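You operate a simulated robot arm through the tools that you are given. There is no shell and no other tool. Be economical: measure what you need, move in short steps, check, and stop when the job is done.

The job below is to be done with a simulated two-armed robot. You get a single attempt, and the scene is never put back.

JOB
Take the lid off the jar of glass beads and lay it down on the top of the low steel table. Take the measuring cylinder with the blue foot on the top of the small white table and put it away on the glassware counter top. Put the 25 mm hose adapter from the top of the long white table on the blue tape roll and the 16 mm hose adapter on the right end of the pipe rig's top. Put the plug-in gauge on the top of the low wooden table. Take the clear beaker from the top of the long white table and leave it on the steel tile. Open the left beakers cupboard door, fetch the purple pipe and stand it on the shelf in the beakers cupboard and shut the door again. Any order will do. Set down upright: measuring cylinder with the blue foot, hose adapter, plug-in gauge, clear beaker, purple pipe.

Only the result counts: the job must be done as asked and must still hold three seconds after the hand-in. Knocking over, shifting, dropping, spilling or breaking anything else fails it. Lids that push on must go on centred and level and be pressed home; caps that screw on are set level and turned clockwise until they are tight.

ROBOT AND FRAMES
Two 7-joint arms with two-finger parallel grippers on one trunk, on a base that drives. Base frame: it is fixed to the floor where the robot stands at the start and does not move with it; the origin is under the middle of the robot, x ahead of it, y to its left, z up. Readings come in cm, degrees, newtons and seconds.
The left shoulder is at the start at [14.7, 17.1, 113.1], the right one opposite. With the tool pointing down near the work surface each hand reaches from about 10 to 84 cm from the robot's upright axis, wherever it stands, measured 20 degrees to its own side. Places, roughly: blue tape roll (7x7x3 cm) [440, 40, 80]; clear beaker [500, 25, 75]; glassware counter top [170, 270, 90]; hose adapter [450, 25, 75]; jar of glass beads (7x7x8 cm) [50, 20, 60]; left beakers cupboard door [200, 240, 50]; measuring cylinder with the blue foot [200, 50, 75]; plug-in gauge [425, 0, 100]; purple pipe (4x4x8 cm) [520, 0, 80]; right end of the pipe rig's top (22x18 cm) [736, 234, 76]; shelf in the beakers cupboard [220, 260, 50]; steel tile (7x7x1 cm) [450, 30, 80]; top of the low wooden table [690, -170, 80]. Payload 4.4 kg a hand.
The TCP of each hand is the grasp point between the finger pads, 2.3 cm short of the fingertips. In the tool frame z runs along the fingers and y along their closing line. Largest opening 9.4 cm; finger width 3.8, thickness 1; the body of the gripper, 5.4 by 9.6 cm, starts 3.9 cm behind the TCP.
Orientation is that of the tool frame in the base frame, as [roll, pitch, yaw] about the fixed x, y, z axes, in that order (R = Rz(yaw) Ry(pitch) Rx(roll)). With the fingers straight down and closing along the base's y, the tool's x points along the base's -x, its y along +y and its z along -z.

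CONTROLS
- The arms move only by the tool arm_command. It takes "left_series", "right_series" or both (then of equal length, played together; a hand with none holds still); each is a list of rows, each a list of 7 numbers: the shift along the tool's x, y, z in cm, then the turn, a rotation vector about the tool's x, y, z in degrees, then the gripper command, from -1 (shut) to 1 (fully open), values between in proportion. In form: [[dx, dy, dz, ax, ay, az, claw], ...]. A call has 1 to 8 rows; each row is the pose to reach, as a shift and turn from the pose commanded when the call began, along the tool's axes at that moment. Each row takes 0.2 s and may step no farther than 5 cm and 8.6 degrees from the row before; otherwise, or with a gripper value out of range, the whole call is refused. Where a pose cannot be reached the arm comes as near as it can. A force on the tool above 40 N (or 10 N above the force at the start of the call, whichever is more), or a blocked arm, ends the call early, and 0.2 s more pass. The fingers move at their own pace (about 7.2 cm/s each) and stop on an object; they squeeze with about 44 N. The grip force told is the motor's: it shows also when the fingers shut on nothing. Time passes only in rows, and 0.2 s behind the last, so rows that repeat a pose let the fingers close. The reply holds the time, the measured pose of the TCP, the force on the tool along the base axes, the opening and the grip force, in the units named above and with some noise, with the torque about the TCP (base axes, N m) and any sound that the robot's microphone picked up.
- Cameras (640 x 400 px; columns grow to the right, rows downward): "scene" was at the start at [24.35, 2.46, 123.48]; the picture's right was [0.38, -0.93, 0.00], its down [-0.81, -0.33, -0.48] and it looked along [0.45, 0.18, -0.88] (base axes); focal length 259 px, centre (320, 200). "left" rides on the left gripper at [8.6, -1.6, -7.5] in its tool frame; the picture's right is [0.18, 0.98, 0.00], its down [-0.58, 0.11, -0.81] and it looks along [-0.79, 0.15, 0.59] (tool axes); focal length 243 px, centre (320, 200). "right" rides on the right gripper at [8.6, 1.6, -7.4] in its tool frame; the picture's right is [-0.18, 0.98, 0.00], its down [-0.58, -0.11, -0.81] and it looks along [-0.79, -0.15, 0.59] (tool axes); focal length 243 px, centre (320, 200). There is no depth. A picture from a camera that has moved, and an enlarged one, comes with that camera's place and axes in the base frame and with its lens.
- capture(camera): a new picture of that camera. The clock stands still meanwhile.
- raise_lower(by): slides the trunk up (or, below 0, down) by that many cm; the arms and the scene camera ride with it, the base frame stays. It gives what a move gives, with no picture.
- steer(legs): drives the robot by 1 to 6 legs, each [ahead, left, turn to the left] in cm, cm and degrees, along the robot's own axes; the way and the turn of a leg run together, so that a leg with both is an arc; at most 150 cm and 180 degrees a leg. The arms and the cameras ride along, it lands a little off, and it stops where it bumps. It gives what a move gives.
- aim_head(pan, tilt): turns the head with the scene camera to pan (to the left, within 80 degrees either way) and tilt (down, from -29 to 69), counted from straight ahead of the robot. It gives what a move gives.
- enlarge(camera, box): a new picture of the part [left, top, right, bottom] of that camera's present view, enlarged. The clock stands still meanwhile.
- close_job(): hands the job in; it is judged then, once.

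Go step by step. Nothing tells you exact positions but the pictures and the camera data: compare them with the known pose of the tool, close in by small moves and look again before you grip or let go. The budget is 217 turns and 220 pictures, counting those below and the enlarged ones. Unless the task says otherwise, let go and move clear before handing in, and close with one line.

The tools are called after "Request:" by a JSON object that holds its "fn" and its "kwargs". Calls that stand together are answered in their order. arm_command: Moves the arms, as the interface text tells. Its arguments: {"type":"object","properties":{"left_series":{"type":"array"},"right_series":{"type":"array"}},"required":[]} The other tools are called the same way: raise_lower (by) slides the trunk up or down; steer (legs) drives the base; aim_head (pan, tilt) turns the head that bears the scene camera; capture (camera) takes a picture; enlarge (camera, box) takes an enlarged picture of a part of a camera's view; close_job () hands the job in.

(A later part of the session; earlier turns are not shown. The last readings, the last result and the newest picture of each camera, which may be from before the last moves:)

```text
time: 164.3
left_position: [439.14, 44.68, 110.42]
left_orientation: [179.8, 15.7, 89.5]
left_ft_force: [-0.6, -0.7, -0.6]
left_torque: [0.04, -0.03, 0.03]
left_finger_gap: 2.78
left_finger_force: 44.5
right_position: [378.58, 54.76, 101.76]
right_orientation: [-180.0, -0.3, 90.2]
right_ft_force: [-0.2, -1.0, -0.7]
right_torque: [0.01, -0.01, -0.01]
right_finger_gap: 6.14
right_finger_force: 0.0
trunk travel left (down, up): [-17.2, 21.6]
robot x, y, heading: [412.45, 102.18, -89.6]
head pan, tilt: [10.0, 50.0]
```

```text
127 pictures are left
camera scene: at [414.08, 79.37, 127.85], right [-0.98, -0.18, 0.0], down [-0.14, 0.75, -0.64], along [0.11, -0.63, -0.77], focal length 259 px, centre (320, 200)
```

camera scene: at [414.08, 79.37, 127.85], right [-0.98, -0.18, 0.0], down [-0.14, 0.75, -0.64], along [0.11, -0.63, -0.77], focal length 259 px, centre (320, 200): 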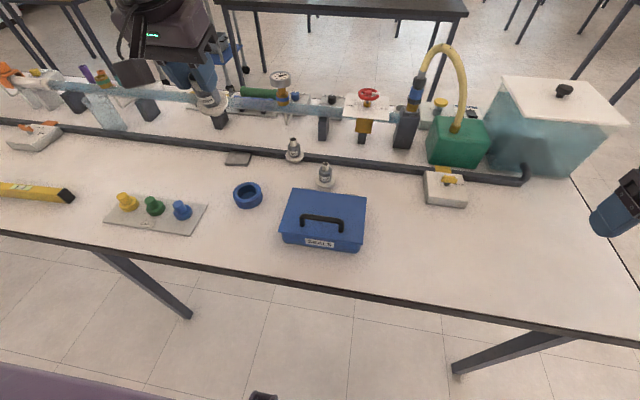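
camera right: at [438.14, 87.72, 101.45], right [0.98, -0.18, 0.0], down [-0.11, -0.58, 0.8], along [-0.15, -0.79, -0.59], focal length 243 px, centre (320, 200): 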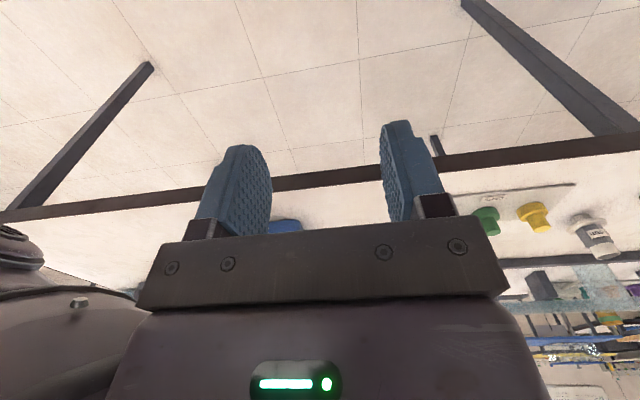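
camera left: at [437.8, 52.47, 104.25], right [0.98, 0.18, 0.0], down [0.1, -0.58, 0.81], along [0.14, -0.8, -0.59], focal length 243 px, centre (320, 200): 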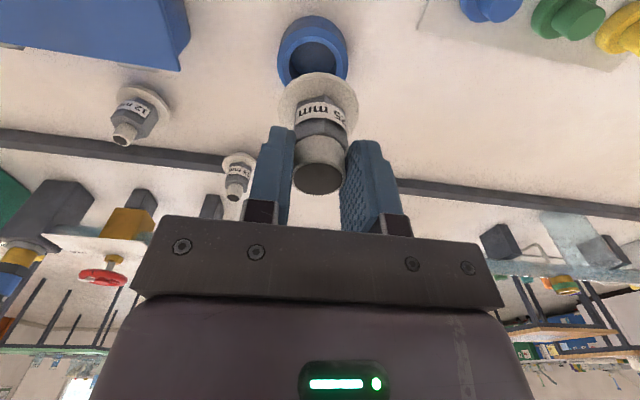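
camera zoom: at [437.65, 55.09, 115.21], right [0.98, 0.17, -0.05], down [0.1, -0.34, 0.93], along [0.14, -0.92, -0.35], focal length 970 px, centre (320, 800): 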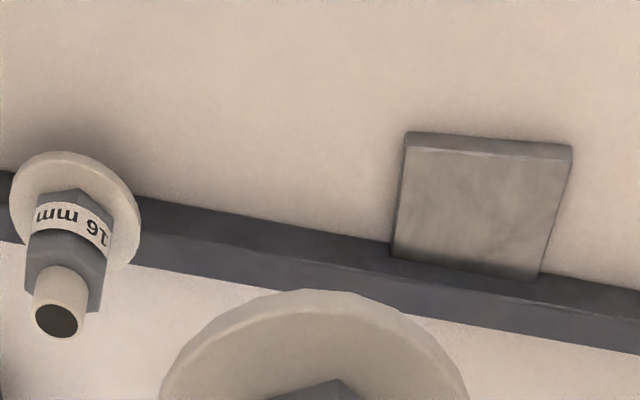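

Request:
{"fn": "arm_command", "kwargs": {"left_series": [[0, 0, 0, 0, 8, 0, -1], [0, 0, 0, 0, 15.8, 0, -1], [0, 0, 0, 0, 15.8, 0, -1]]}}

Request:
{"fn": "arm_command", "kwargs": {"left_series": [[-2, -0.1, 4, 0, 0, 0, -1], [-2.4, -0.1, 8.5, 0, 0, 0, -1], [-2.4, -0.1, 13, 0, 0, 0, -1]]}}

Request:
{"fn": "enlarge", "kwargs": {"camera": "left", "box": [240, 0, 400, 100]}}

Request:
{"fn": "capture", "kwargs": {"camera": "scene"}}

```text
time: 165.1
left_position: [439.22, 44.77, 110.57]
left_orientation: [179.9, 0.0, 89.6]
left_ft_force: [0.3, 0.3, -1.5]
left_torque: [0.02, 0.01, 0.03]
left_finger_gap: 2.76
left_finger_force: 43.6
right_position: [378.71, 54.92, 101.97]
right_orientation: [-180.0, 0.0, 90.2]
right_ft_force: [0.0, -0.3, 0.3]
right_torque: [-0.02, -0.01, -0.02]
right_finger_gap: 6.12
right_finger_force: 0.0
trunk travel left (down, up): [-17.2, 21.6]
robot x, y, heading: [412.59, 102.41, -89.5]
head pan, tilt: [10.0, 50.0]
```

```text
time: 165.9
left_position: [439.34, 42.49, 97.27]
left_orientation: [179.9, 0.1, 89.7]
left_ft_force: [-0.1, 0.0, -1.2]
left_torque: [0.0, -0.01, -0.01]
left_finger_gap: 2.76
left_finger_force: 43.7
right_position: [378.72, 54.83, 101.84]
right_orientation: [-179.9, -0.3, 90.2]
right_ft_force: [0.0, 0.4, 0.7]
right_torque: [0.02, 0.02, -0.02]
right_finger_gap: 6.11
right_finger_force: 0.0
trunk travel left (down, up): [-17.2, 21.6]
robot x, y, heading: [412.58, 102.8, -89.6]
head pan, tilt: [10.0, 50.0]
```

```text
4.00 times, centred on (320, 50) of left
camera zoom: at [437.85, 51.15, 104.64], right [0.98, 0.18, 0.0], down [0.1, -0.58, 0.81], along [0.14, -0.79, -0.59], focal length 970 px, centre (320, 800)
```

zoom: 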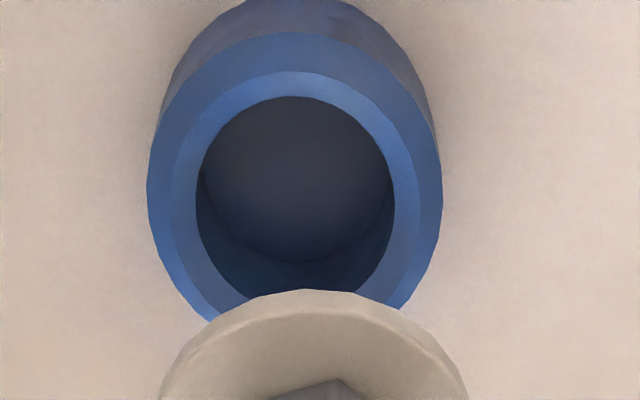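

```text
125 pictures are left
camera scene: at [414.23, 79.37, 127.85], right [-0.98, -0.18, 0.0], down [-0.14, 0.75, -0.64], along [0.11, -0.63, -0.77], focal length 259 px, centre (320, 200)
```

scene: 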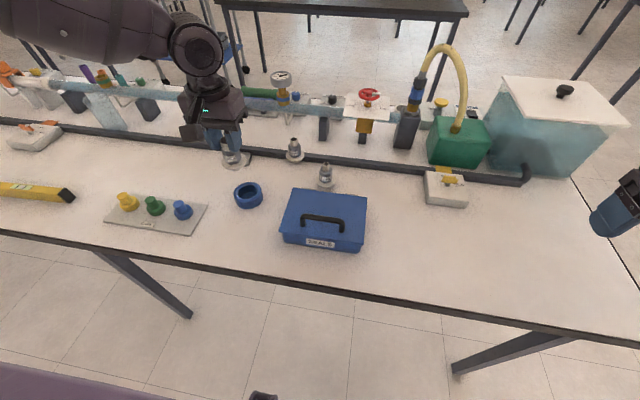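

Request:
{"fn": "arm_command", "kwargs": {"left_series": [[-0.15, -0.25, 3, 0, 0, 0, -1], [-0.15, -0.25, 5.5, 0, 0, 0, -1], [-0.15, -0.25, 7, 0, 0, 0, -1]]}}

Request:
{"fn": "capture", "kwargs": {"camera": "left"}}

Request:
{"fn": "enlarge", "kwargs": {"camera": "scene", "box": [190, 130, 310, 205]}}

```text
time: 166.7
left_position: [439.49, 42.99, 91.14]
left_orientation: [180.0, 0.1, 89.6]
left_ft_force: [-0.2, 1.4, -0.9]
left_torque: [0.02, -0.02, -0.02]
left_finger_gap: 2.76
left_finger_force: 44.0
left hand out of reach, approached as far as the arm can: row 3
right_position: [378.75, 54.9, 101.95]
right_orientation: [-180.0, -0.1, 90.2]
right_ft_force: [-0.2, -0.4, -0.9]
right_torque: [-0.01, 0.03, -0.03]
right_finger_gap: 6.13
right_finger_force: 0.0
trunk travel left (down, up): [-17.2, 21.6]
robot x, y, heading: [412.94, 102.63, -89.8]
head pan, tilt: [10.0, 50.0]
```

```text
124 pictures are left
camera left: at [438.11, 51.68, 98.51], right [0.98, 0.18, 0.0], down [0.1, -0.58, 0.81], along [0.14, -0.79, -0.59], focal length 243 px, centre (320, 200)
```

left: 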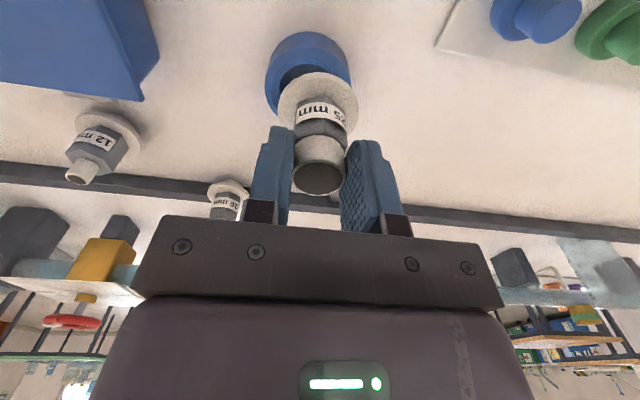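

```text
5.33 times, centred on (250, 168) of scene
camera zoom: at [414.2, 79.52, 127.91], right [-0.98, -0.18, 0.0], down [-0.14, 0.75, -0.64], along [0.11, -0.63, -0.77], focal length 1383 px, centre (693, 373)
```

zoom: 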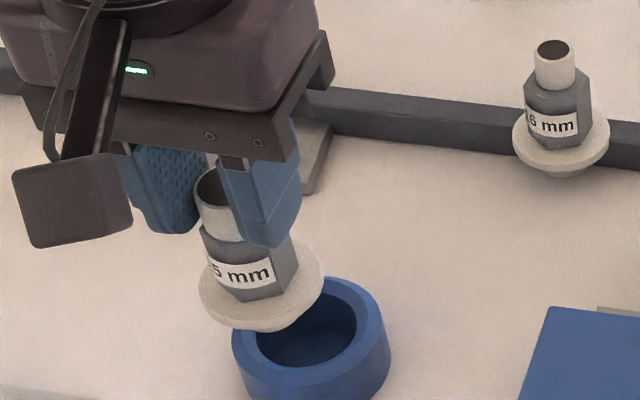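

Request:
{"fn": "raise_lower", "kwargs": {"by": -5}}

Request:
{"fn": "capture", "kwargs": {"camera": "left"}}

```text
time: 167.2
left_position: [439.41, 42.73, 88.63]
left_orientation: [179.9, -0.2, 89.5]
left_ft_force: [-1.5, -2.3, 9.7]
left_torque: [-0.4, 0.27, -0.05]
left_finger_gap: 2.74
left_finger_force: 44.1
right_position: [378.62, 54.68, 99.1]
right_orientation: [-180.0, -1.2, 90.4]
right_ft_force: [0.2, -0.1, -0.2]
right_torque: [0.0, -0.03, 0.0]
right_finger_gap: 6.13
right_finger_force: 0.1
trunk travel left (down, up): [-14.8, 24.0]
robot x, y, heading: [412.49, 102.65, -89.7]
head pan, tilt: [10.0, 50.0]
stopped: the force on the tool passed its limit at 65 N (the readings are from after the stop); the commanded pose is now the measured one
```

```text
122 pictures are left
camera left: at [437.94, 51.34, 96.0], right [0.98, 0.18, 0.0], down [0.1, -0.59, 0.8], along [0.14, -0.79, -0.59], focal length 243 px, centre (320, 200)
```

left: 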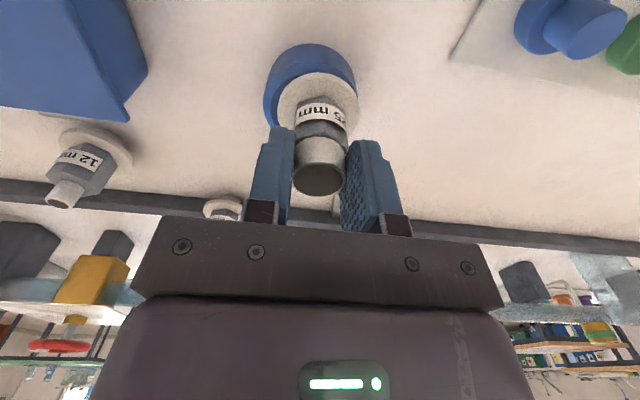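

Request:
{"fn": "enlarge", "kwargs": {"camera": "scene", "box": [190, 130, 310, 205]}}

Request:
{"fn": "enlarge", "kwargs": {"camera": "left", "box": [240, 20, 400, 120]}}

```text
5.33 times, centred on (250, 168) of scene
camera zoom: at [414.19, 77.22, 125.16], right [-0.98, -0.18, 0.0], down [-0.14, 0.75, -0.64], along [0.12, -0.63, -0.77], focal length 1383 px, centre (693, 373)
```

zoom: 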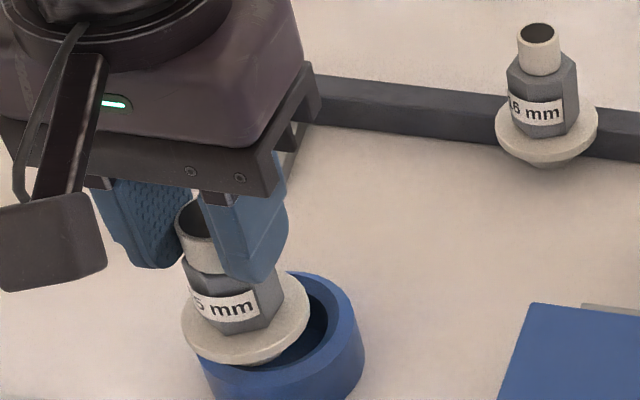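

```text
4.00 times, centred on (320, 70) of left
camera zoom: at [437.94, 51.34, 96.0], right [0.98, 0.18, 0.0], down [0.1, -0.59, 0.8], along [0.14, -0.79, -0.59], focal length 970 px, centre (320, 720)
```

zoom: 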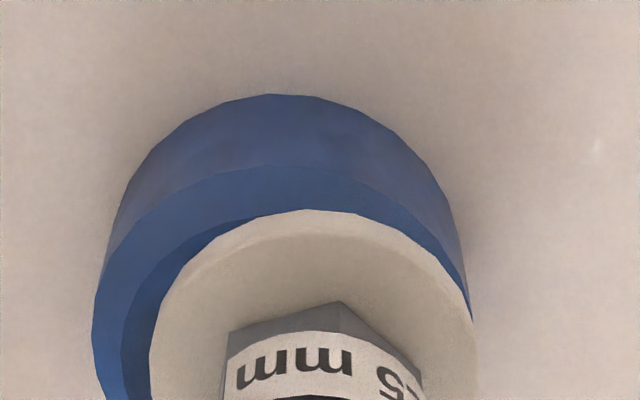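

Request:
{"fn": "arm_command", "kwargs": {"left_series": [[0, 0, -1.5, 0, 0, 0, -1], [0, -0.7, -1.5, 0, 0, 0, -1]]}}

Request:
{"fn": "enlarge", "kwargs": {"camera": "scene", "box": [190, 130, 310, 205]}}

Request:
{"fn": "enlarge", "kwargs": {"camera": "left", "box": [240, 20, 400, 120]}}

```text
time: 167.8
left_position: [438.85, 42.73, 89.81]
left_orientation: [179.8, -0.5, 89.5]
left_ft_force: [0.7, -0.8, -2.3]
left_torque: [0.01, 0.0, 0.0]
left_finger_gap: 2.77
left_finger_force: 44.0
right_position: [378.87, 54.59, 98.89]
right_orientation: [-180.0, -1.2, 90.3]
right_ft_force: [-0.1, 0.2, -0.7]
right_torque: [0.0, 0.01, 0.0]
right_finger_gap: 6.09
right_finger_force: 0.0
trunk travel left (down, up): [-14.8, 24.0]
robot x, y, heading: [412.87, 102.33, -89.7]
head pan, tilt: [10.0, 50.0]
```

```text
5.33 times, centred on (250, 168) of scene
camera zoom: at [414.23, 77.08, 125.13], right [-0.98, -0.18, 0.0], down [-0.14, 0.75, -0.64], along [0.12, -0.63, -0.77], focal length 1383 px, centre (693, 373)
```

zoom: 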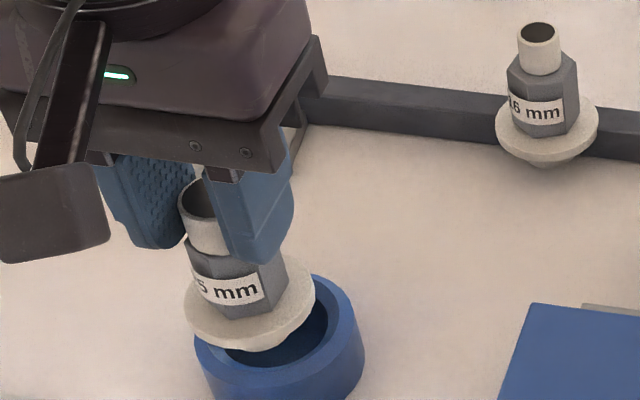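

```text
4.00 times, centred on (320, 70) of left
camera zoom: at [437.36, 51.37, 97.3], right [0.98, 0.18, 0.0], down [0.1, -0.59, 0.8], along [0.14, -0.79, -0.6], focal length 970 px, centre (320, 720)
```

zoom: 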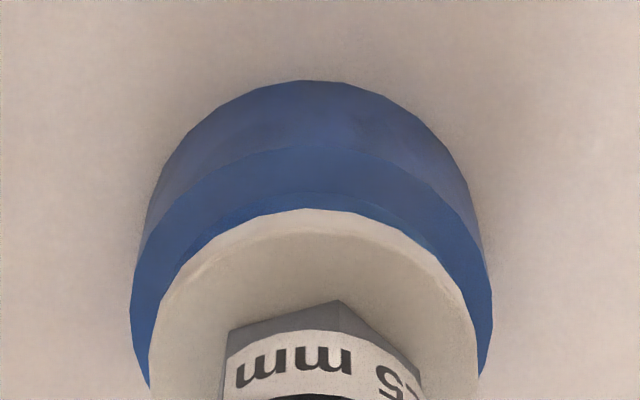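

Request:
{"fn": "arm_command", "kwargs": {"left_series": [[-0.9, 0, 0, 0, 0, 0, -1], [-0.9, 0, 0.8, 0, 0, 0, -1], [-0.9, 0, 1.6, 0, 0, 0, -1], [-0.9, 0, 2.2, 0, 0, 0, -1]]}}

Request:
{"fn": "enlarge", "kwargs": {"camera": "scene", "box": [190, 130, 310, 205]}}

Request:
{"fn": "enlarge", "kwargs": {"camera": "left", "box": [240, 20, 400, 120]}}

```text
time: 168.8
left_position: [438.67, 41.95, 88.52]
left_orientation: [-180.0, 0.2, 89.8]
left_ft_force: [10.0, 3.6, 41.7]
left_torque: [-0.15, -0.69, 0.13]
left_finger_gap: 2.76
left_finger_force: 43.7
right_position: [378.66, 54.85, 99.42]
right_orientation: [-179.9, -0.8, 90.4]
right_ft_force: [-0.1, 0.4, 0.3]
right_torque: [0.02, -0.04, 0.01]
right_finger_gap: 6.09
right_finger_force: 0.1
trunk travel left (down, up): [-14.8, 24.0]
robot x, y, heading: [412.42, 102.53, -89.6]
head pan, tilt: [10.0, 50.0]
```

```text
5.33 times, centred on (250, 168) of scene
camera zoom: at [414.21, 77.56, 125.38], right [-0.98, -0.18, 0.0], down [-0.14, 0.75, -0.64], along [0.12, -0.63, -0.76], focal length 1383 px, centre (693, 373)
```

zoom: 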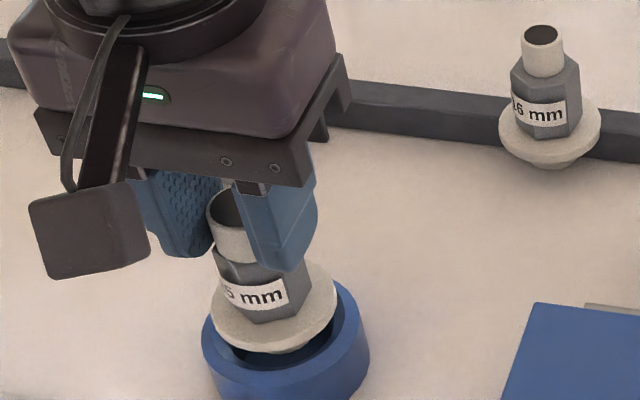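

```text
4.00 times, centred on (320, 70) of left
camera zoom: at [437.23, 50.62, 95.87], right [0.98, 0.18, 0.0], down [0.11, -0.58, 0.81], along [0.14, -0.8, -0.59], focal length 970 px, centre (320, 720)
```

zoom: 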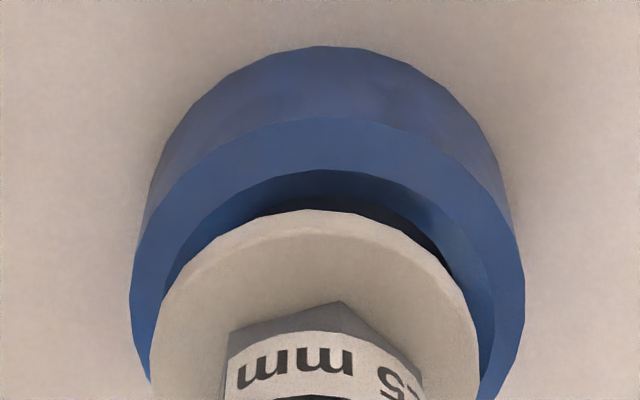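

Request:
{"fn": "arm_command", "kwargs": {"left_series": [[0, 0, -0.6, 0, 0, 0, -1], [0.5, 0.2, -0.6, 0, 0, 0, -1], [0.5, 0.2, 0.2, 0, 0, 0, -1], [0.5, 0.2, 0.5, 0, 0, 0, -1]]}}

Request:
{"fn": "enlarge", "kwargs": {"camera": "scene", "box": [190, 130, 310, 205]}}

Request:
{"fn": "enlarge", "kwargs": {"camera": "left", "box": [240, 20, 400, 120]}}

```text
time: 169.7
left_position: [438.72, 42.22, 88.44]
left_orientation: [-179.8, 0.5, 89.5]
left_ft_force: [3.4, 9.6, 36.5]
left_torque: [0.46, -0.28, 0.01]
left_finger_gap: 2.72
left_finger_force: 44.0
right_position: [378.59, 55.04, 99.09]
right_orientation: [-179.9, -1.0, 90.3]
right_ft_force: [0.1, -0.7, -1.0]
right_torque: [-0.01, 0.02, 0.01]
right_finger_gap: 6.1
right_finger_force: 0.2
trunk travel left (down, up): [-14.8, 24.0]
robot x, y, heading: [412.69, 102.85, -89.7]
head pan, tilt: [10.0, 50.0]
stopped in row 4 (left hand): the force on the tool passed its limit at 53 N (the readings are from after the stop); the commanded pose is now the measured one
```

```text
5.33 times, centred on (250, 168) of scene
camera zoom: at [414.17, 77.46, 125.24], right [-0.98, -0.18, 0.0], down [-0.14, 0.75, -0.64], along [0.12, -0.63, -0.76], focal length 1383 px, centre (693, 373)
```

zoom: 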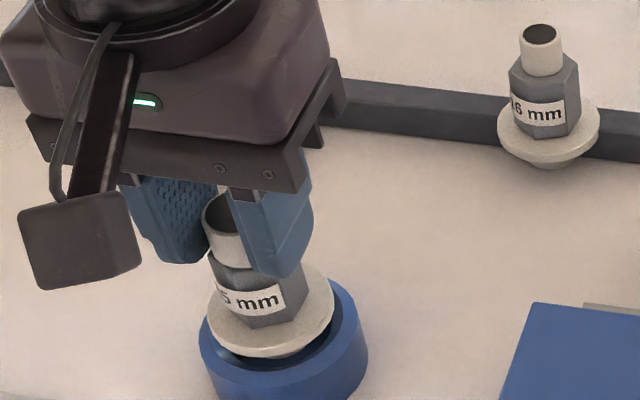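

```text
4.00 times, centred on (320, 70) of left
camera zoom: at [437.25, 50.98, 95.81], right [0.98, 0.18, -0.01], down [0.11, -0.57, 0.81], along [0.14, -0.8, -0.58], focal length 970 px, centre (320, 720)
```

zoom: 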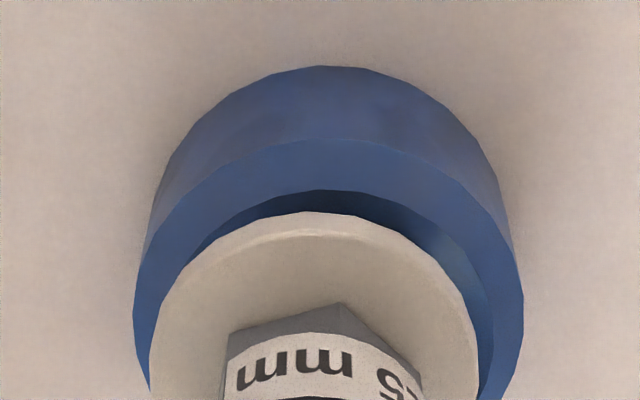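

Request:
{"fn": "arm_command", "kwargs": {"left_series": [[0, 0, -0.6, 0, 0, 0, -1], [0.2, 0.4, -0.6, 0, 0, 0, -1], [0.2, 0.4, 0, 0, 0, 0, -1], [0.2, 0.4, 0.3, 0, 0, 0, -1]]}}

Request:
{"fn": "enlarge", "kwargs": {"camera": "left", "box": [240, 20, 400, 120]}}

```text
time: 170.7
left_position: [438.9, 42.31, 88.48]
left_orientation: [-179.6, 0.9, 89.4]
left_ft_force: [1.6, 7.6, 35.3]
left_torque: [0.41, -0.18, 0.01]
left_finger_gap: 2.74
left_finger_force: 44.0
right_position: [378.73, 54.88, 99.12]
right_orientation: [-179.9, -1.0, 90.2]
right_ft_force: [0.4, -0.7, 1.0]
right_torque: [0.01, -0.01, -0.05]
right_finger_gap: 6.12
right_finger_force: 0.0
trunk travel left (down, up): [-14.8, 24.0]
robot x, y, heading: [412.87, 102.69, -89.8]
head pan, tilt: [10.0, 50.0]
stopped in row 4 (left hand): the force on the tool passed its limit at 50 N (the readings are from after the stop); the commanded pose is now the measured one
```

```text
4.00 times, centred on (320, 70) of left
camera zoom: at [437.52, 51.03, 95.75], right [0.98, 0.17, -0.01], down [0.11, -0.57, 0.81], along [0.14, -0.8, -0.58], focal length 970 px, centre (320, 720)
```

zoom: 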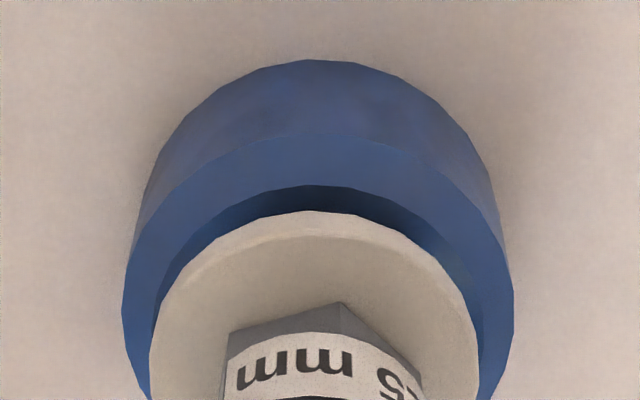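

Request:
{"fn": "arm_command", "kwargs": {"left_series": [[0, 0, -0.15, 0, 0, 0, -1], [0, 0, -0.15, 0, 0, 0, -0.2], [0, 0, -0.15, 0, 0, 0, 0.1], [0, 0, -0.15, 0, 0, 0, 0.3]]}}

Request:
{"fn": "capture", "kwargs": {"camera": "left"}}

Request:
{"fn": "enlarge", "kwargs": {"camera": "scene", "box": [190, 130, 310, 205]}}

```text
time: 171.7
left_position: [439.16, 42.29, 87.96]
left_orientation: [-179.8, 0.3, 89.5]
left_ft_force: [0.0, -0.4, 0.4]
left_torque: [-0.01, -0.01, 0.03]
left_finger_gap: 6.1
left_finger_force: 0.1
right_position: [378.63, 54.64, 98.9]
right_orientation: [179.9, -1.1, 90.3]
right_ft_force: [0.1, 0.3, 0.2]
right_torque: [-0.02, 0.02, 0.01]
right_finger_gap: 6.12
right_finger_force: 0.1
trunk travel left (down, up): [-14.8, 24.0]
robot x, y, heading: [412.67, 102.63, -89.8]
head pan, tilt: [10.0, 50.0]
```

```text
112 pictures are left
camera left: at [437.72, 50.98, 95.38], right [0.98, 0.17, 0.0], down [0.11, -0.58, 0.81], along [0.14, -0.8, -0.59], focal length 243 px, centre (320, 200)
```

left: 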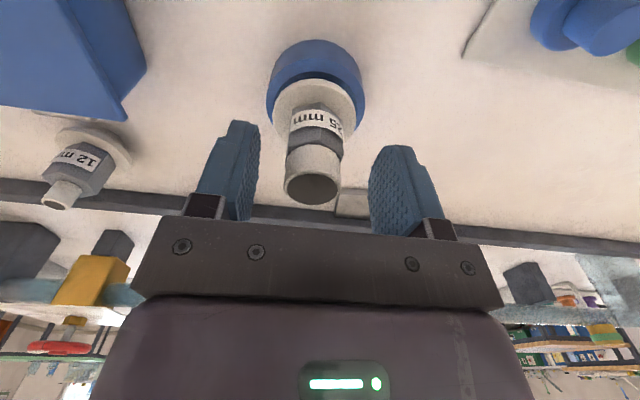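

```text
5.33 times, centred on (250, 168) of scene
camera zoom: at [414.21, 77.17, 125.16], right [-0.98, -0.18, 0.0], down [-0.14, 0.75, -0.64], along [0.11, -0.63, -0.77], focal length 1383 px, centre (693, 373)
```

zoom: 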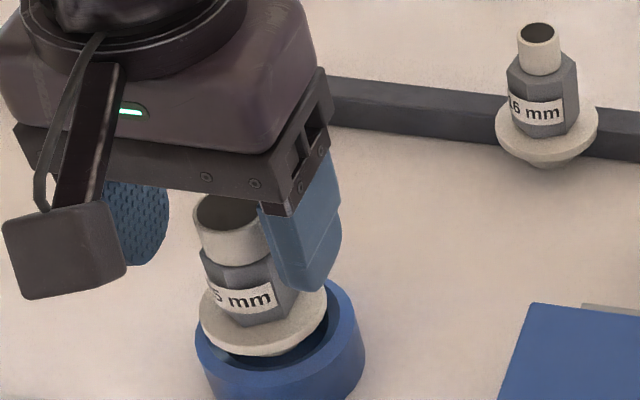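

Request:
{"fn": "arm_command", "kwargs": {"left_series": [[0, 0, -3, 0, 0, 0, 0.3], [0, 0, -7, 0, 0, 0, 0.3], [0, 0, -11.5, 0, 0, 0, 0.3], [3, 3, -13, 0, 0, 0, 0.3]]}}

Request:
{"fn": "enlarge", "kwargs": {"camera": "scene", "box": [190, 130, 310, 205]}}

```text
time: 172.7
left_position: [442.48, 45.25, 101.05]
left_orientation: [-179.7, 0.5, 89.5]
left_ft_force: [0.1, -0.1, 0.7]
left_torque: [-0.07, 0.0, 0.06]
left_finger_gap: 6.11
left_finger_force: 0.1
right_position: [378.84, 54.81, 98.99]
right_orientation: [-179.9, -1.1, 90.2]
right_ft_force: [0.8, 0.5, 0.9]
right_torque: [0.01, 0.05, 0.01]
right_finger_gap: 6.1
right_finger_force: 0.1
trunk travel left (down, up): [-14.8, 24.0]
robot x, y, heading: [412.23, 102.52, -89.8]
head pan, tilt: [10.0, 50.0]
```

```text
5.33 times, centred on (250, 168) of scene
camera zoom: at [414.37, 77.27, 125.21], right [-0.98, -0.18, 0.0], down [-0.14, 0.75, -0.64], along [0.11, -0.63, -0.77], focal length 1383 px, centre (693, 373)
```

zoom: 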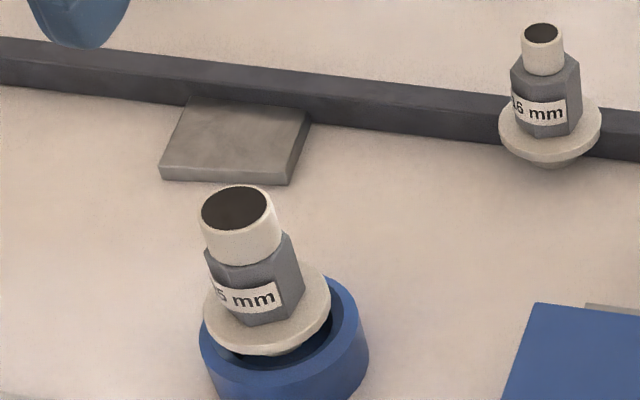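

Request:
{"fn": "steer", "kwargs": {"legs": [[0, 58, 0]]}}

Request:
{"fn": "aim_head", "kwargs": {"pan": 15, "tilt": 40}}

Request:
{"fn": "capture", "kwargs": {"camera": "scene"}}

Request:
{"fn": "capture", "kwargs": {"camera": "left"}}

```text
time: 178.4
left_position: [501.64, 45.36, 100.99]
left_orientation: [-179.6, 0.4, 89.3]
left_ft_force: [0.7, 0.6, -0.2]
left_torque: [-0.01, 0.01, 0.01]
left_finger_gap: 6.09
left_finger_force: 0.0
right_position: [438.14, 54.99, 98.92]
right_orientation: [180.0, -1.1, 90.1]
right_ft_force: [-0.4, -0.8, -0.5]
right_torque: [0.01, 0.03, 0.03]
right_finger_gap: 6.13
right_finger_force: 0.0
trunk travel left (down, up): [-14.8, 24.0]
robot x, y, heading: [472.13, 103.05, -89.7]
head pan, tilt: [10.0, 50.0]
```

```text
time: 179.1
left_position: [501.61, 45.32, 101.06]
left_orientation: [-179.7, 0.5, 89.4]
left_ft_force: [-0.1, -0.5, 0.2]
left_torque: [0.04, 0.02, 0.0]
left_finger_gap: 6.11
left_finger_force: 0.1
right_position: [438.14, 54.92, 99.04]
right_orientation: [-180.0, -1.1, 90.0]
right_ft_force: [0.4, -0.4, 0.8]
right_torque: [-0.01, 0.0, 0.02]
right_finger_gap: 6.13
right_finger_force: 0.0
trunk travel left (down, up): [-14.8, 24.0]
robot x, y, heading: [472.51, 103.03, -89.7]
head pan, tilt: [15.0, 40.0]
```

```text
109 pictures are left
camera scene: at [474.51, 76.74, 126.58], right [-0.97, -0.26, 0.0], down [-0.17, 0.62, -0.77], along [0.2, -0.74, -0.64], focal length 259 px, centre (320, 200)
```

scene: 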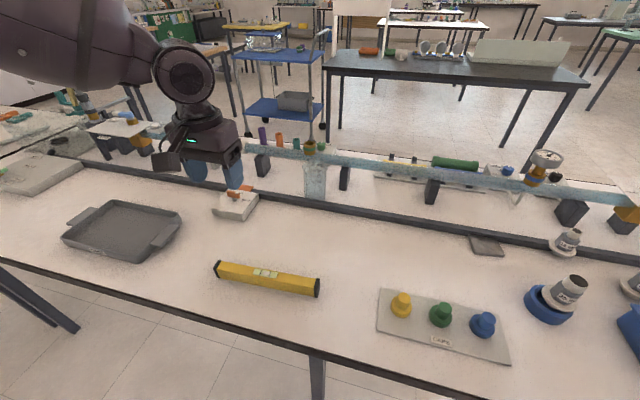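

```text
108 pictures are left
camera left: at [500.27, 54.07, 108.43], right [0.98, 0.17, -0.01], down [0.11, -0.58, 0.81], along [0.14, -0.8, -0.59], focal length 243 px, centre (320, 200)
```

left: 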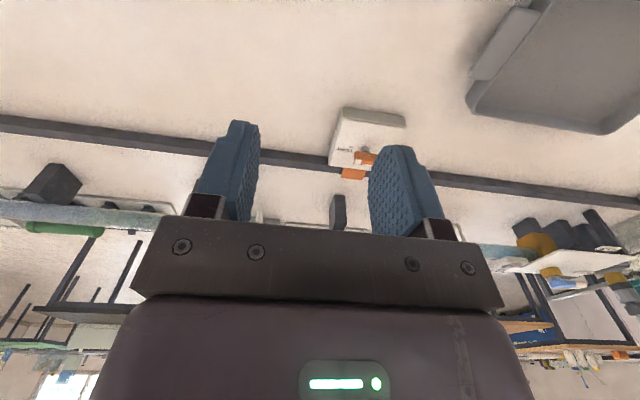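

Request:
{"fn": "enlarge", "kwargs": {"camera": "scene", "box": [230, 115, 390, 215]}}

```text
4.00 times, centred on (310, 165) of scene
camera zoom: at [474.51, 76.74, 126.58], right [-0.97, -0.26, 0.0], down [-0.17, 0.62, -0.77], along [0.2, -0.74, -0.64], focal length 1037 px, centre (360, 340)
```

zoom: 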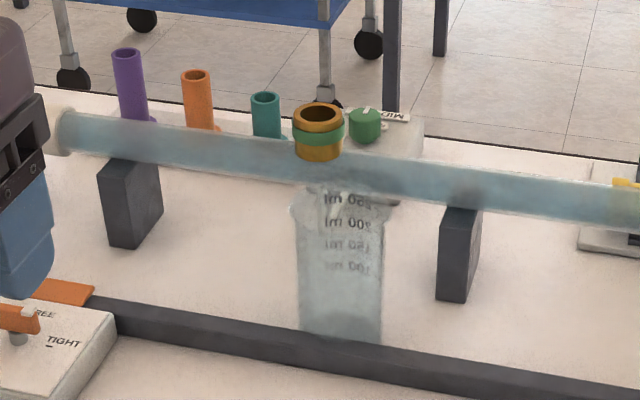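

Request:
{"fn": "steer", "kwargs": {"legs": [[8, 0, 0]]}}

Request:
{"fn": "arm_command", "kwargs": {"left_series": [[-4, -2.4, 0, 0, 0, 0, 1], [-8, -4.8, 0, 0, 0, 0, 1], [-12, -7.2, 0, 0, 0, 0, 1], [-15, -9.6, 0, 0, 0, 0, 1]]}}

Request:
{"fn": "capture", "kwargs": {"camera": "left"}}

Request:
{"fn": "capture", "kwargs": {"camera": "scene"}}

```text
time: 180.2
left_position: [501.67, 37.41, 101.0]
left_orientation: [-179.7, 0.4, 89.3]
left_ft_force: [-1.0, 0.8, 0.3]
left_torque: [-0.02, 0.0, 0.02]
left_finger_gap: 6.14
left_finger_force: 0.0
right_position: [437.97, 46.95, 98.91]
right_orientation: [180.0, -1.2, 90.1]
right_ft_force: [-0.8, 0.5, -0.4]
right_torque: [0.0, 0.03, -0.02]
right_finger_gap: 6.13
right_finger_force: 0.0
trunk travel left (down, up): [-14.8, 24.0]
robot x, y, heading: [472.1, 94.98, -90.0]
head pan, tilt: [15.0, 40.0]
```

```text
time: 181.2
left_position: [495.93, 27.5, 101.97]
left_orientation: [-179.7, 0.4, 89.4]
left_ft_force: [-0.3, -0.5, -0.3]
left_torque: [0.0, 0.0, 0.0]
left_finger_gap: 9.39
left_finger_force: 0.1
left hand out of reach, approached as far as the arm can: row 3, 4
right_position: [438.21, 46.95, 98.99]
right_orientation: [180.0, -1.1, 90.0]
right_ft_force: [-0.2, -0.1, -1.3]
right_torque: [0.0, 0.02, 0.01]
right_finger_gap: 6.14
right_finger_force: 0.1
trunk travel left (down, up): [-14.8, 24.0]
robot x, y, heading: [472.04, 95.27, -90.3]
head pan, tilt: [15.0, 40.0]
```

```text
106 pictures are left
camera left: at [494.56, 36.19, 109.33], right [0.98, 0.17, -0.01], down [0.11, -0.58, 0.81], along [0.14, -0.8, -0.58], focal length 243 px, centre (320, 200)
```

left: 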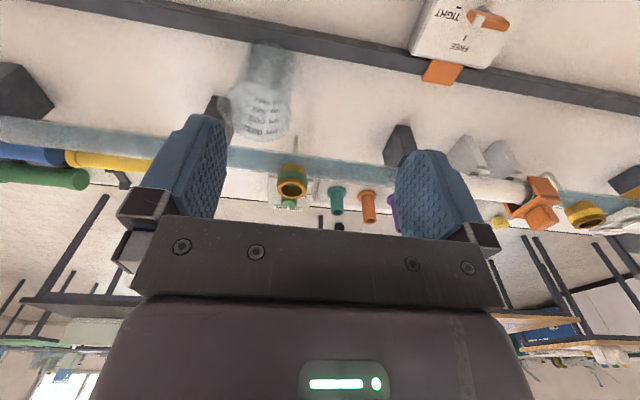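

```text
105 pictures are left
camera scene: at [474.56, 68.88, 126.62], right [-0.97, -0.26, 0.0], down [-0.17, 0.62, -0.77], along [0.2, -0.74, -0.64], focal length 259 px, centre (320, 200)
```

scene: 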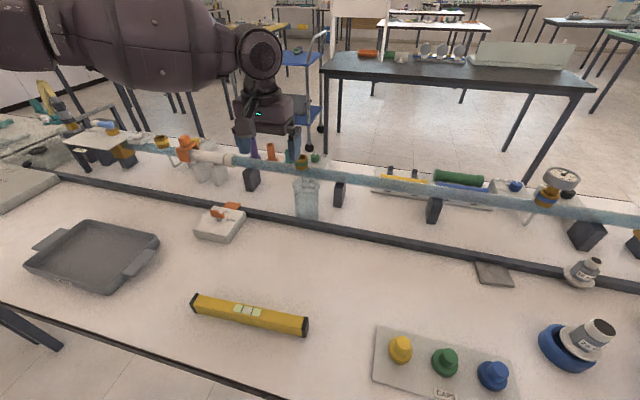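

Request:
{"fn": "arm_command", "kwargs": {"left_series": [[1.9, -0.8, 4, 0, 0, 0, 1], [1.9, -0.8, 7.5, 0, 0, 0, 1], [-1.4, -0.8, 7.5, 0, 0, 0, 1]]}}

Request:
{"fn": "capture", "kwargs": {"camera": "left"}}

Request:
{"fn": "enlarge", "kwargs": {"camera": "scene", "box": [230, 115, 390, 215]}}

```text
time: 182.0
left_position: [497.31, 28.16, 95.36]
left_orientation: [-179.6, 0.6, 89.3]
left_ft_force: [0.9, -0.2, -0.3]
left_torque: [0.02, 0.02, -0.02]
left_finger_gap: 9.38
left_finger_force: 0.0
left hand out of reach, approached as far as the arm can: row 2, 3
right_position: [438.14, 47.15, 99.05]
right_orientation: [-180.0, -1.1, 90.0]
right_ft_force: [-0.2, -0.4, 0.7]
right_torque: [0.0, -0.03, -0.02]
right_finger_gap: 6.12
right_finger_force: 0.0
trunk travel left (down, up): [-14.8, 24.0]
robot x, y, heading: [472.11, 95.09, -89.7]
head pan, tilt: [15.0, 40.0]
```

```text
104 pictures are left
camera left: at [495.82, 37.0, 102.7], right [0.99, 0.17, -0.01], down [0.11, -0.58, 0.81], along [0.14, -0.8, -0.58], focal length 243 px, centre (320, 200)
```

left: 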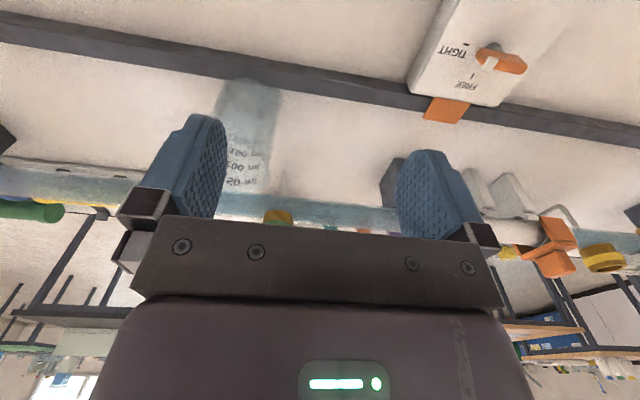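

```text
4.00 times, centred on (310, 165) of scene
camera zoom: at [474.55, 68.81, 126.59], right [-0.97, -0.26, 0.0], down [-0.17, 0.62, -0.77], along [0.2, -0.74, -0.64], focal length 1037 px, centre (360, 340)
```

zoom: 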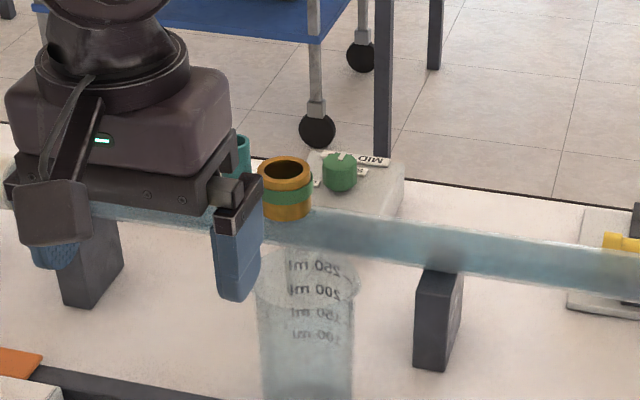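

Request:
{"fn": "arm_command", "kwargs": {"left_series": [[4, 1, -2.5, 0, 0, 0, 0.3], [8, 2, -5, 0, 0, 0, 0.3], [12, 3, -7.5, 0, 0, 0, 0.3], [16, 5, -8, 0, 0, 0, 0.3], [20, 7, -8, 0, 0, 0, 0.3], [24, 9, -8, 0, 0, 0, 0.3], [28, 11, -8, 0, 0, 0, 0.3]]}}

Request:
{"fn": "steer", "kwargs": {"legs": [[-5, 0, 0], [0, 36, 0]]}}

Request:
{"fn": "arm_command", "kwargs": {"right_series": [[-4, -2, 0, 0, 0, 0, 1], [-8, -4, 1, 0, 0, 0, 1], [-12, -6, 2, 0, 0, 0, 1]]}}

Request:
{"fn": "aim_head", "kwargs": {"pan": -12, "tilt": 45}}

Request:
{"fn": "capture", "kwargs": {"camera": "scene"}}

Request:
{"fn": "capture", "kwargs": {"camera": "right"}}

```text
time: 183.6
left_position: [508.58, 55.97, 103.5]
left_orientation: [-179.9, 1.1, 89.7]
left_ft_force: [0.1, 2.0, -3.0]
left_torque: [-0.12, 0.05, -0.02]
left_finger_gap: 6.11
left_finger_force: 0.0
left hand out of reach, approached as far as the arm can: row 7
right_position: [437.95, 47.09, 99.1]
right_orientation: [180.0, -0.9, 90.1]
right_ft_force: [0.5, -0.3, 0.0]
right_torque: [-0.03, -0.07, -0.02]
right_finger_gap: 6.13
right_finger_force: 0.1
trunk travel left (down, up): [-14.8, 24.0]
robot x, y, heading: [472.26, 95.31, -89.9]
head pan, tilt: [15.0, 40.0]
```

```text
time: 187.8
left_position: [544.25, 61.03, 103.25]
left_orientation: [-179.7, 0.5, 89.9]
left_ft_force: [0.0, 0.6, -0.1]
left_torque: [-0.02, -0.01, -0.02]
left_finger_gap: 6.1
left_finger_force: 0.0
right_position: [473.63, 52.15, 98.96]
right_orientation: [-180.0, -1.0, 90.1]
right_ft_force: [0.2, 0.1, 0.4]
right_torque: [-0.03, -0.02, -0.01]
right_finger_gap: 6.12
right_finger_force: 0.0
trunk travel left (down, up): [-14.8, 24.0]
robot x, y, heading: [507.67, 100.11, -90.1]
head pan, tilt: [15.0, 40.0]
```

```text
time: 188.6
left_position: [544.1, 60.98, 103.18]
left_orientation: [-179.8, 0.4, 89.9]
left_ft_force: [1.1, -0.4, 0.2]
left_torque: [0.03, 0.02, 0.0]
left_finger_gap: 6.09
left_finger_force: 0.0
right_position: [467.65, 40.14, 96.38]
right_orientation: [180.0, -1.3, 90.1]
right_ft_force: [-0.2, -0.8, -0.1]
right_torque: [-0.02, -0.03, 0.03]
right_finger_gap: 9.4
right_finger_force: 0.1
trunk travel left (down, up): [-14.8, 24.0]
robot x, y, heading: [507.49, 99.9, -89.9]
head pan, tilt: [15.0, 40.0]
```

```text
time: 189.5
left_position: [544.22, 61.03, 103.26]
left_orientation: [-179.8, 0.5, 89.9]
left_ft_force: [-0.1, 0.0, 0.1]
left_torque: [0.02, 0.01, 0.02]
left_finger_gap: 6.14
left_finger_force: 0.1
right_position: [467.62, 40.38, 96.48]
right_orientation: [-180.0, -1.1, 90.1]
right_ft_force: [0.1, -0.7, 0.0]
right_torque: [-0.01, -0.03, 0.01]
right_finger_gap: 9.41
right_finger_force: 0.1
trunk travel left (down, up): [-14.8, 24.0]
robot x, y, heading: [507.62, 99.88, -89.9]
head pan, tilt: [-12.0, 45.0]
```

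```text
102 pictures are left
camera scene: at [506.08, 74.08, 125.86], right [-0.98, 0.2, 0.0], down [0.14, 0.69, -0.71], along [-0.14, -0.69, -0.71], focal length 259 px, centre (320, 200)
```

scene: 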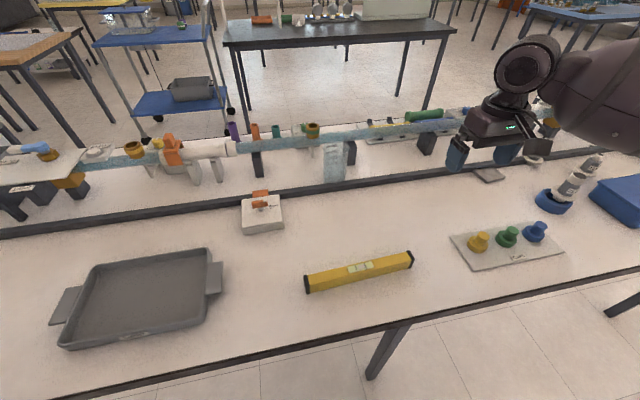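

```text
101 pictures are left
camera right: at [469.46, 48.7, 104.2], right [0.98, -0.18, 0.0], down [-0.11, -0.6, 0.79], along [-0.15, -0.78, -0.61], focal length 243 px, centre (320, 200)
```

right: 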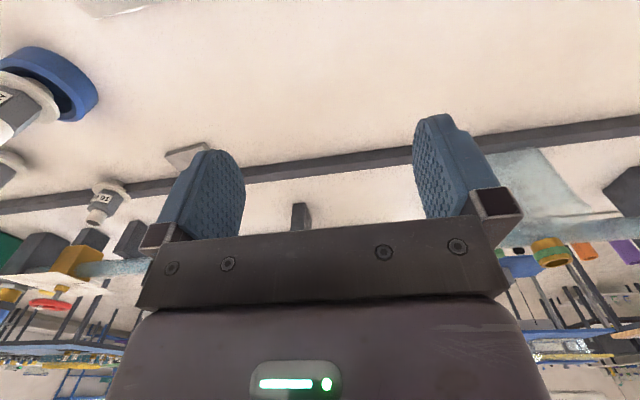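

Request:
{"fn": "steer", "kwargs": {"legs": [[5, 0, 0]]}}

Request:
{"fn": "arm_command", "kwargs": {"right_series": [[0, 4.5, 0, 0, -1.1, 0, 1], [0, 9, 0, 0, -1.1, 0, 1], [-2, 13.5, 0, 0, -1.1, 0, 1], [-4, 18, 0, 0, -1.1, 0, 1], [-6, 22, 0, 0, -1.1, 0, 1], [-10, 23.6, 0, 0, -1.1, 0, 1]]}}

Request:
{"fn": "capture", "kwargs": {"camera": "right"}}

Request:
{"fn": "enlarge", "kwargs": {"camera": "scene", "box": [250, 80, 450, 205]}}

```text
time: 190.4
left_position: [544.36, 56.22, 103.11]
left_orientation: [-179.8, 0.5, 89.9]
left_ft_force: [-0.9, -1.4, -1.1]
left_torque: [0.07, -0.01, 0.01]
left_finger_gap: 6.11
left_finger_force: 0.1
right_position: [467.8, 35.51, 96.48]
right_orientation: [180.0, -1.3, 90.1]
right_ft_force: [0.2, -0.3, 0.4]
right_torque: [0.01, -0.02, 0.0]
right_finger_gap: 9.38
right_finger_force: 0.1
trunk travel left (down, up): [-14.8, 24.0]
robot x, y, heading: [507.47, 95.15, -89.8]
head pan, tilt: [-12.0, 45.0]
```

```text
time: 191.8
left_position: [544.28, 56.16, 103.16]
left_orientation: [-179.7, 0.5, 89.9]
left_ft_force: [-0.1, 0.0, 0.9]
left_torque: [0.02, -0.01, -0.01]
left_finger_gap: 6.09
left_finger_force: 0.1
right_position: [491.36, 25.51, 96.16]
right_orientation: [-179.8, -0.3, 90.1]
right_ft_force: [-0.1, -0.8, 0.2]
right_torque: [0.0, 0.03, 0.0]
right_finger_gap: 9.4
right_finger_force: 0.2
trunk travel left (down, up): [-14.8, 24.0]
robot x, y, heading: [507.59, 95.34, -89.9]
head pan, tilt: [-12.0, 45.0]
```

```text
100 pictures are left
camera right: at [493.16, 33.98, 103.68], right [0.98, -0.18, 0.0], down [-0.11, -0.58, 0.8], along [-0.15, -0.79, -0.59], focal length 243 px, centre (320, 200)
```

right: 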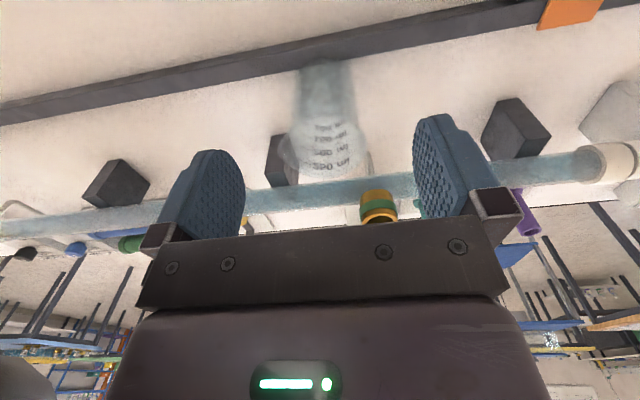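

```text
3.20 times, centred on (350, 142) of scene
camera zoom: at [506.11, 69.22, 125.83], right [-0.98, 0.21, 0.0], down [0.15, 0.69, -0.71], along [-0.15, -0.69, -0.71], focal length 830 px, centre (224, 384)
```

zoom: 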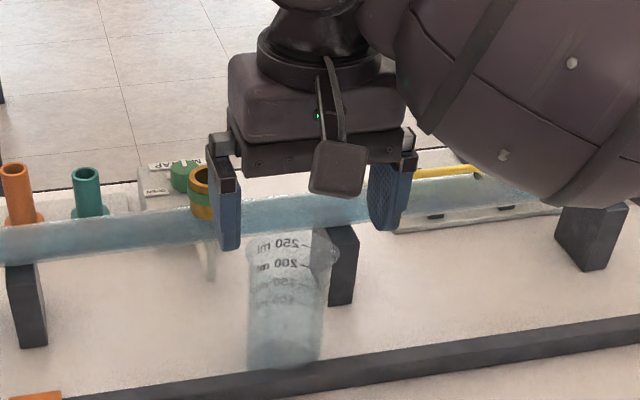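

Request:
{"fn": "arm_command", "kwargs": {"right_series": [[-2.5, -0.5, 0, 0, 0, 0, 1], [-5, -0.5, 0, 0, 0, 0, 1], [-5, -0.5, 4, 0, 0, 0, 1], [-5, -0.5, 7.5, 0, 0, 0, 1], [-5, -0.5, 9.2, 0, 0, 0, 1]]}}

Request:
{"fn": "capture", "kwargs": {"camera": "right"}}

Request:
{"fn": "enlarge", "kwargs": {"camera": "scene", "box": [250, 80, 450, 205]}}

```text
time: 193.0
left_position: [544.24, 56.19, 103.15]
left_orientation: [-179.8, 0.5, 89.9]
left_ft_force: [0.0, -0.8, 0.4]
left_torque: [0.02, 0.01, 0.01]
left_finger_gap: 6.1
left_finger_force: 0.0
right_position: [490.83, 20.52, 87.05]
right_orientation: [180.0, 0.0, 90.2]
right_ft_force: [0.3, -0.2, -0.5]
right_torque: [0.03, -0.02, -0.03]
right_finger_gap: 9.38
right_finger_force: 0.0
trunk travel left (down, up): [-14.8, 24.0]
robot x, y, heading: [507.47, 95.14, -89.8]
head pan, tilt: [-12.0, 45.0]
```

```text
98 pictures are left
camera right: at [492.64, 28.97, 94.55], right [0.98, -0.18, 0.0], down [-0.11, -0.58, 0.81], along [-0.15, -0.79, -0.59], focal length 243 px, centre (320, 200)
```

right: 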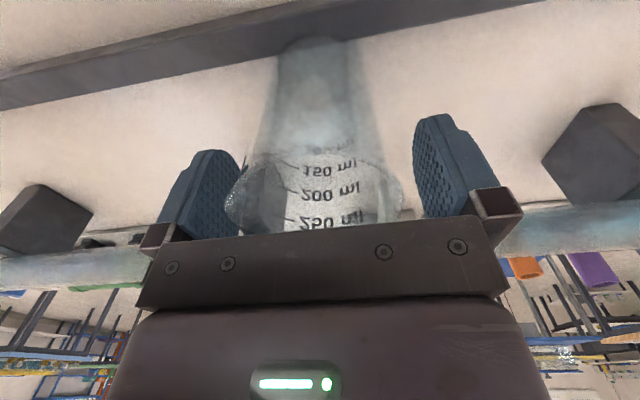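

```text
3.20 times, centred on (350, 142) of scene
camera zoom: at [506.07, 69.26, 125.85], right [-0.98, 0.21, 0.0], down [0.15, 0.69, -0.71], along [-0.15, -0.69, -0.71], focal length 830 px, centre (224, 384)
```

zoom: 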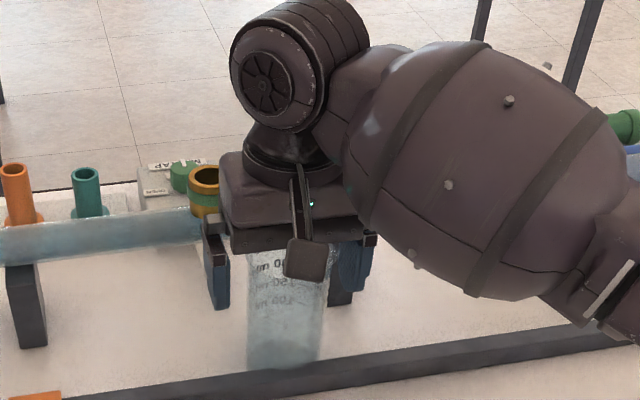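

Request:
{"fn": "arm_command", "kwargs": {"right_series": [[0, 0, 0.3, 0, 0, 0, 0.4], [0, 0, 0.3, 0, 0, 0, -1], [0, 0, 0.3, 0, 0, 0, -1], [0, 0, 0.3, 0, 0, 0, -1]]}}

Request:
{"fn": "arm_command", "kwargs": {"right_series": [[0, 0, -2, 0, 0, 0, -1], [0, 0, -6, 0, 0, 0, -1], [2, 0, -9, 0, 0, 0, -1], [6, 0, -10, 0, 0, 0, -1]]}}

Request:
{"fn": "capture", "kwargs": {"camera": "right"}}

```text
time: 194.0
left_position: [544.31, 56.33, 103.19]
left_orientation: [-179.7, 0.5, 89.9]
left_ft_force: [0.2, 0.4, 0.5]
left_torque: [0.01, -0.01, 0.01]
left_finger_gap: 6.1
left_finger_force: 0.0
right_position: [490.97, 20.41, 86.93]
right_orientation: [-180.0, 0.0, 90.1]
right_ft_force: [0.8, 0.8, 1.8]
right_torque: [-0.03, -0.05, 0.01]
right_finger_gap: 6.31
right_finger_force: 43.6
trunk travel left (down, up): [-14.8, 24.0]
robot x, y, heading: [507.57, 95.7, -90.3]
head pan, tilt: [-12.0, 45.0]
```

```text
time: 195.0
left_position: [544.37, 56.25, 103.26]
left_orientation: [-179.8, 0.6, 89.9]
left_ft_force: [-0.4, 0.2, -0.9]
left_torque: [0.02, 0.02, 0.02]
left_finger_gap: 6.13
left_finger_force: 0.0
right_position: [490.78, 26.7, 97.11]
right_orientation: [180.0, 0.0, 90.1]
right_ft_force: [-0.1, 0.3, -0.3]
right_torque: [0.0, -0.01, 0.0]
right_finger_gap: 6.29
right_finger_force: 43.9
trunk travel left (down, up): [-14.8, 24.0]
robot x, y, heading: [507.76, 95.02, -90.2]
head pan, tilt: [-12.0, 45.0]
```

```text
96 pictures are left
camera right: at [492.56, 35.22, 104.52], right [0.98, -0.18, 0.0], down [-0.11, -0.58, 0.81], along [-0.15, -0.79, -0.59], focal length 243 px, centre (320, 200)
```

right: 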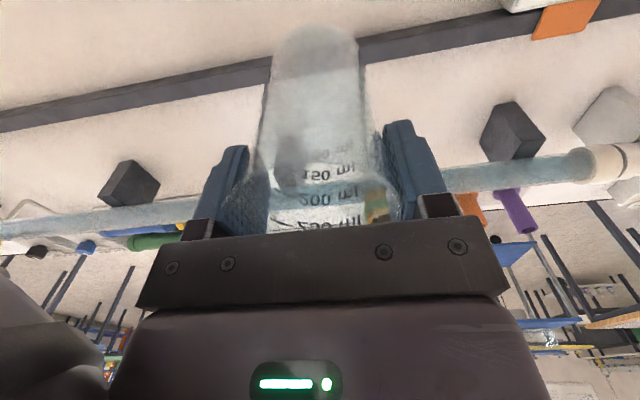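

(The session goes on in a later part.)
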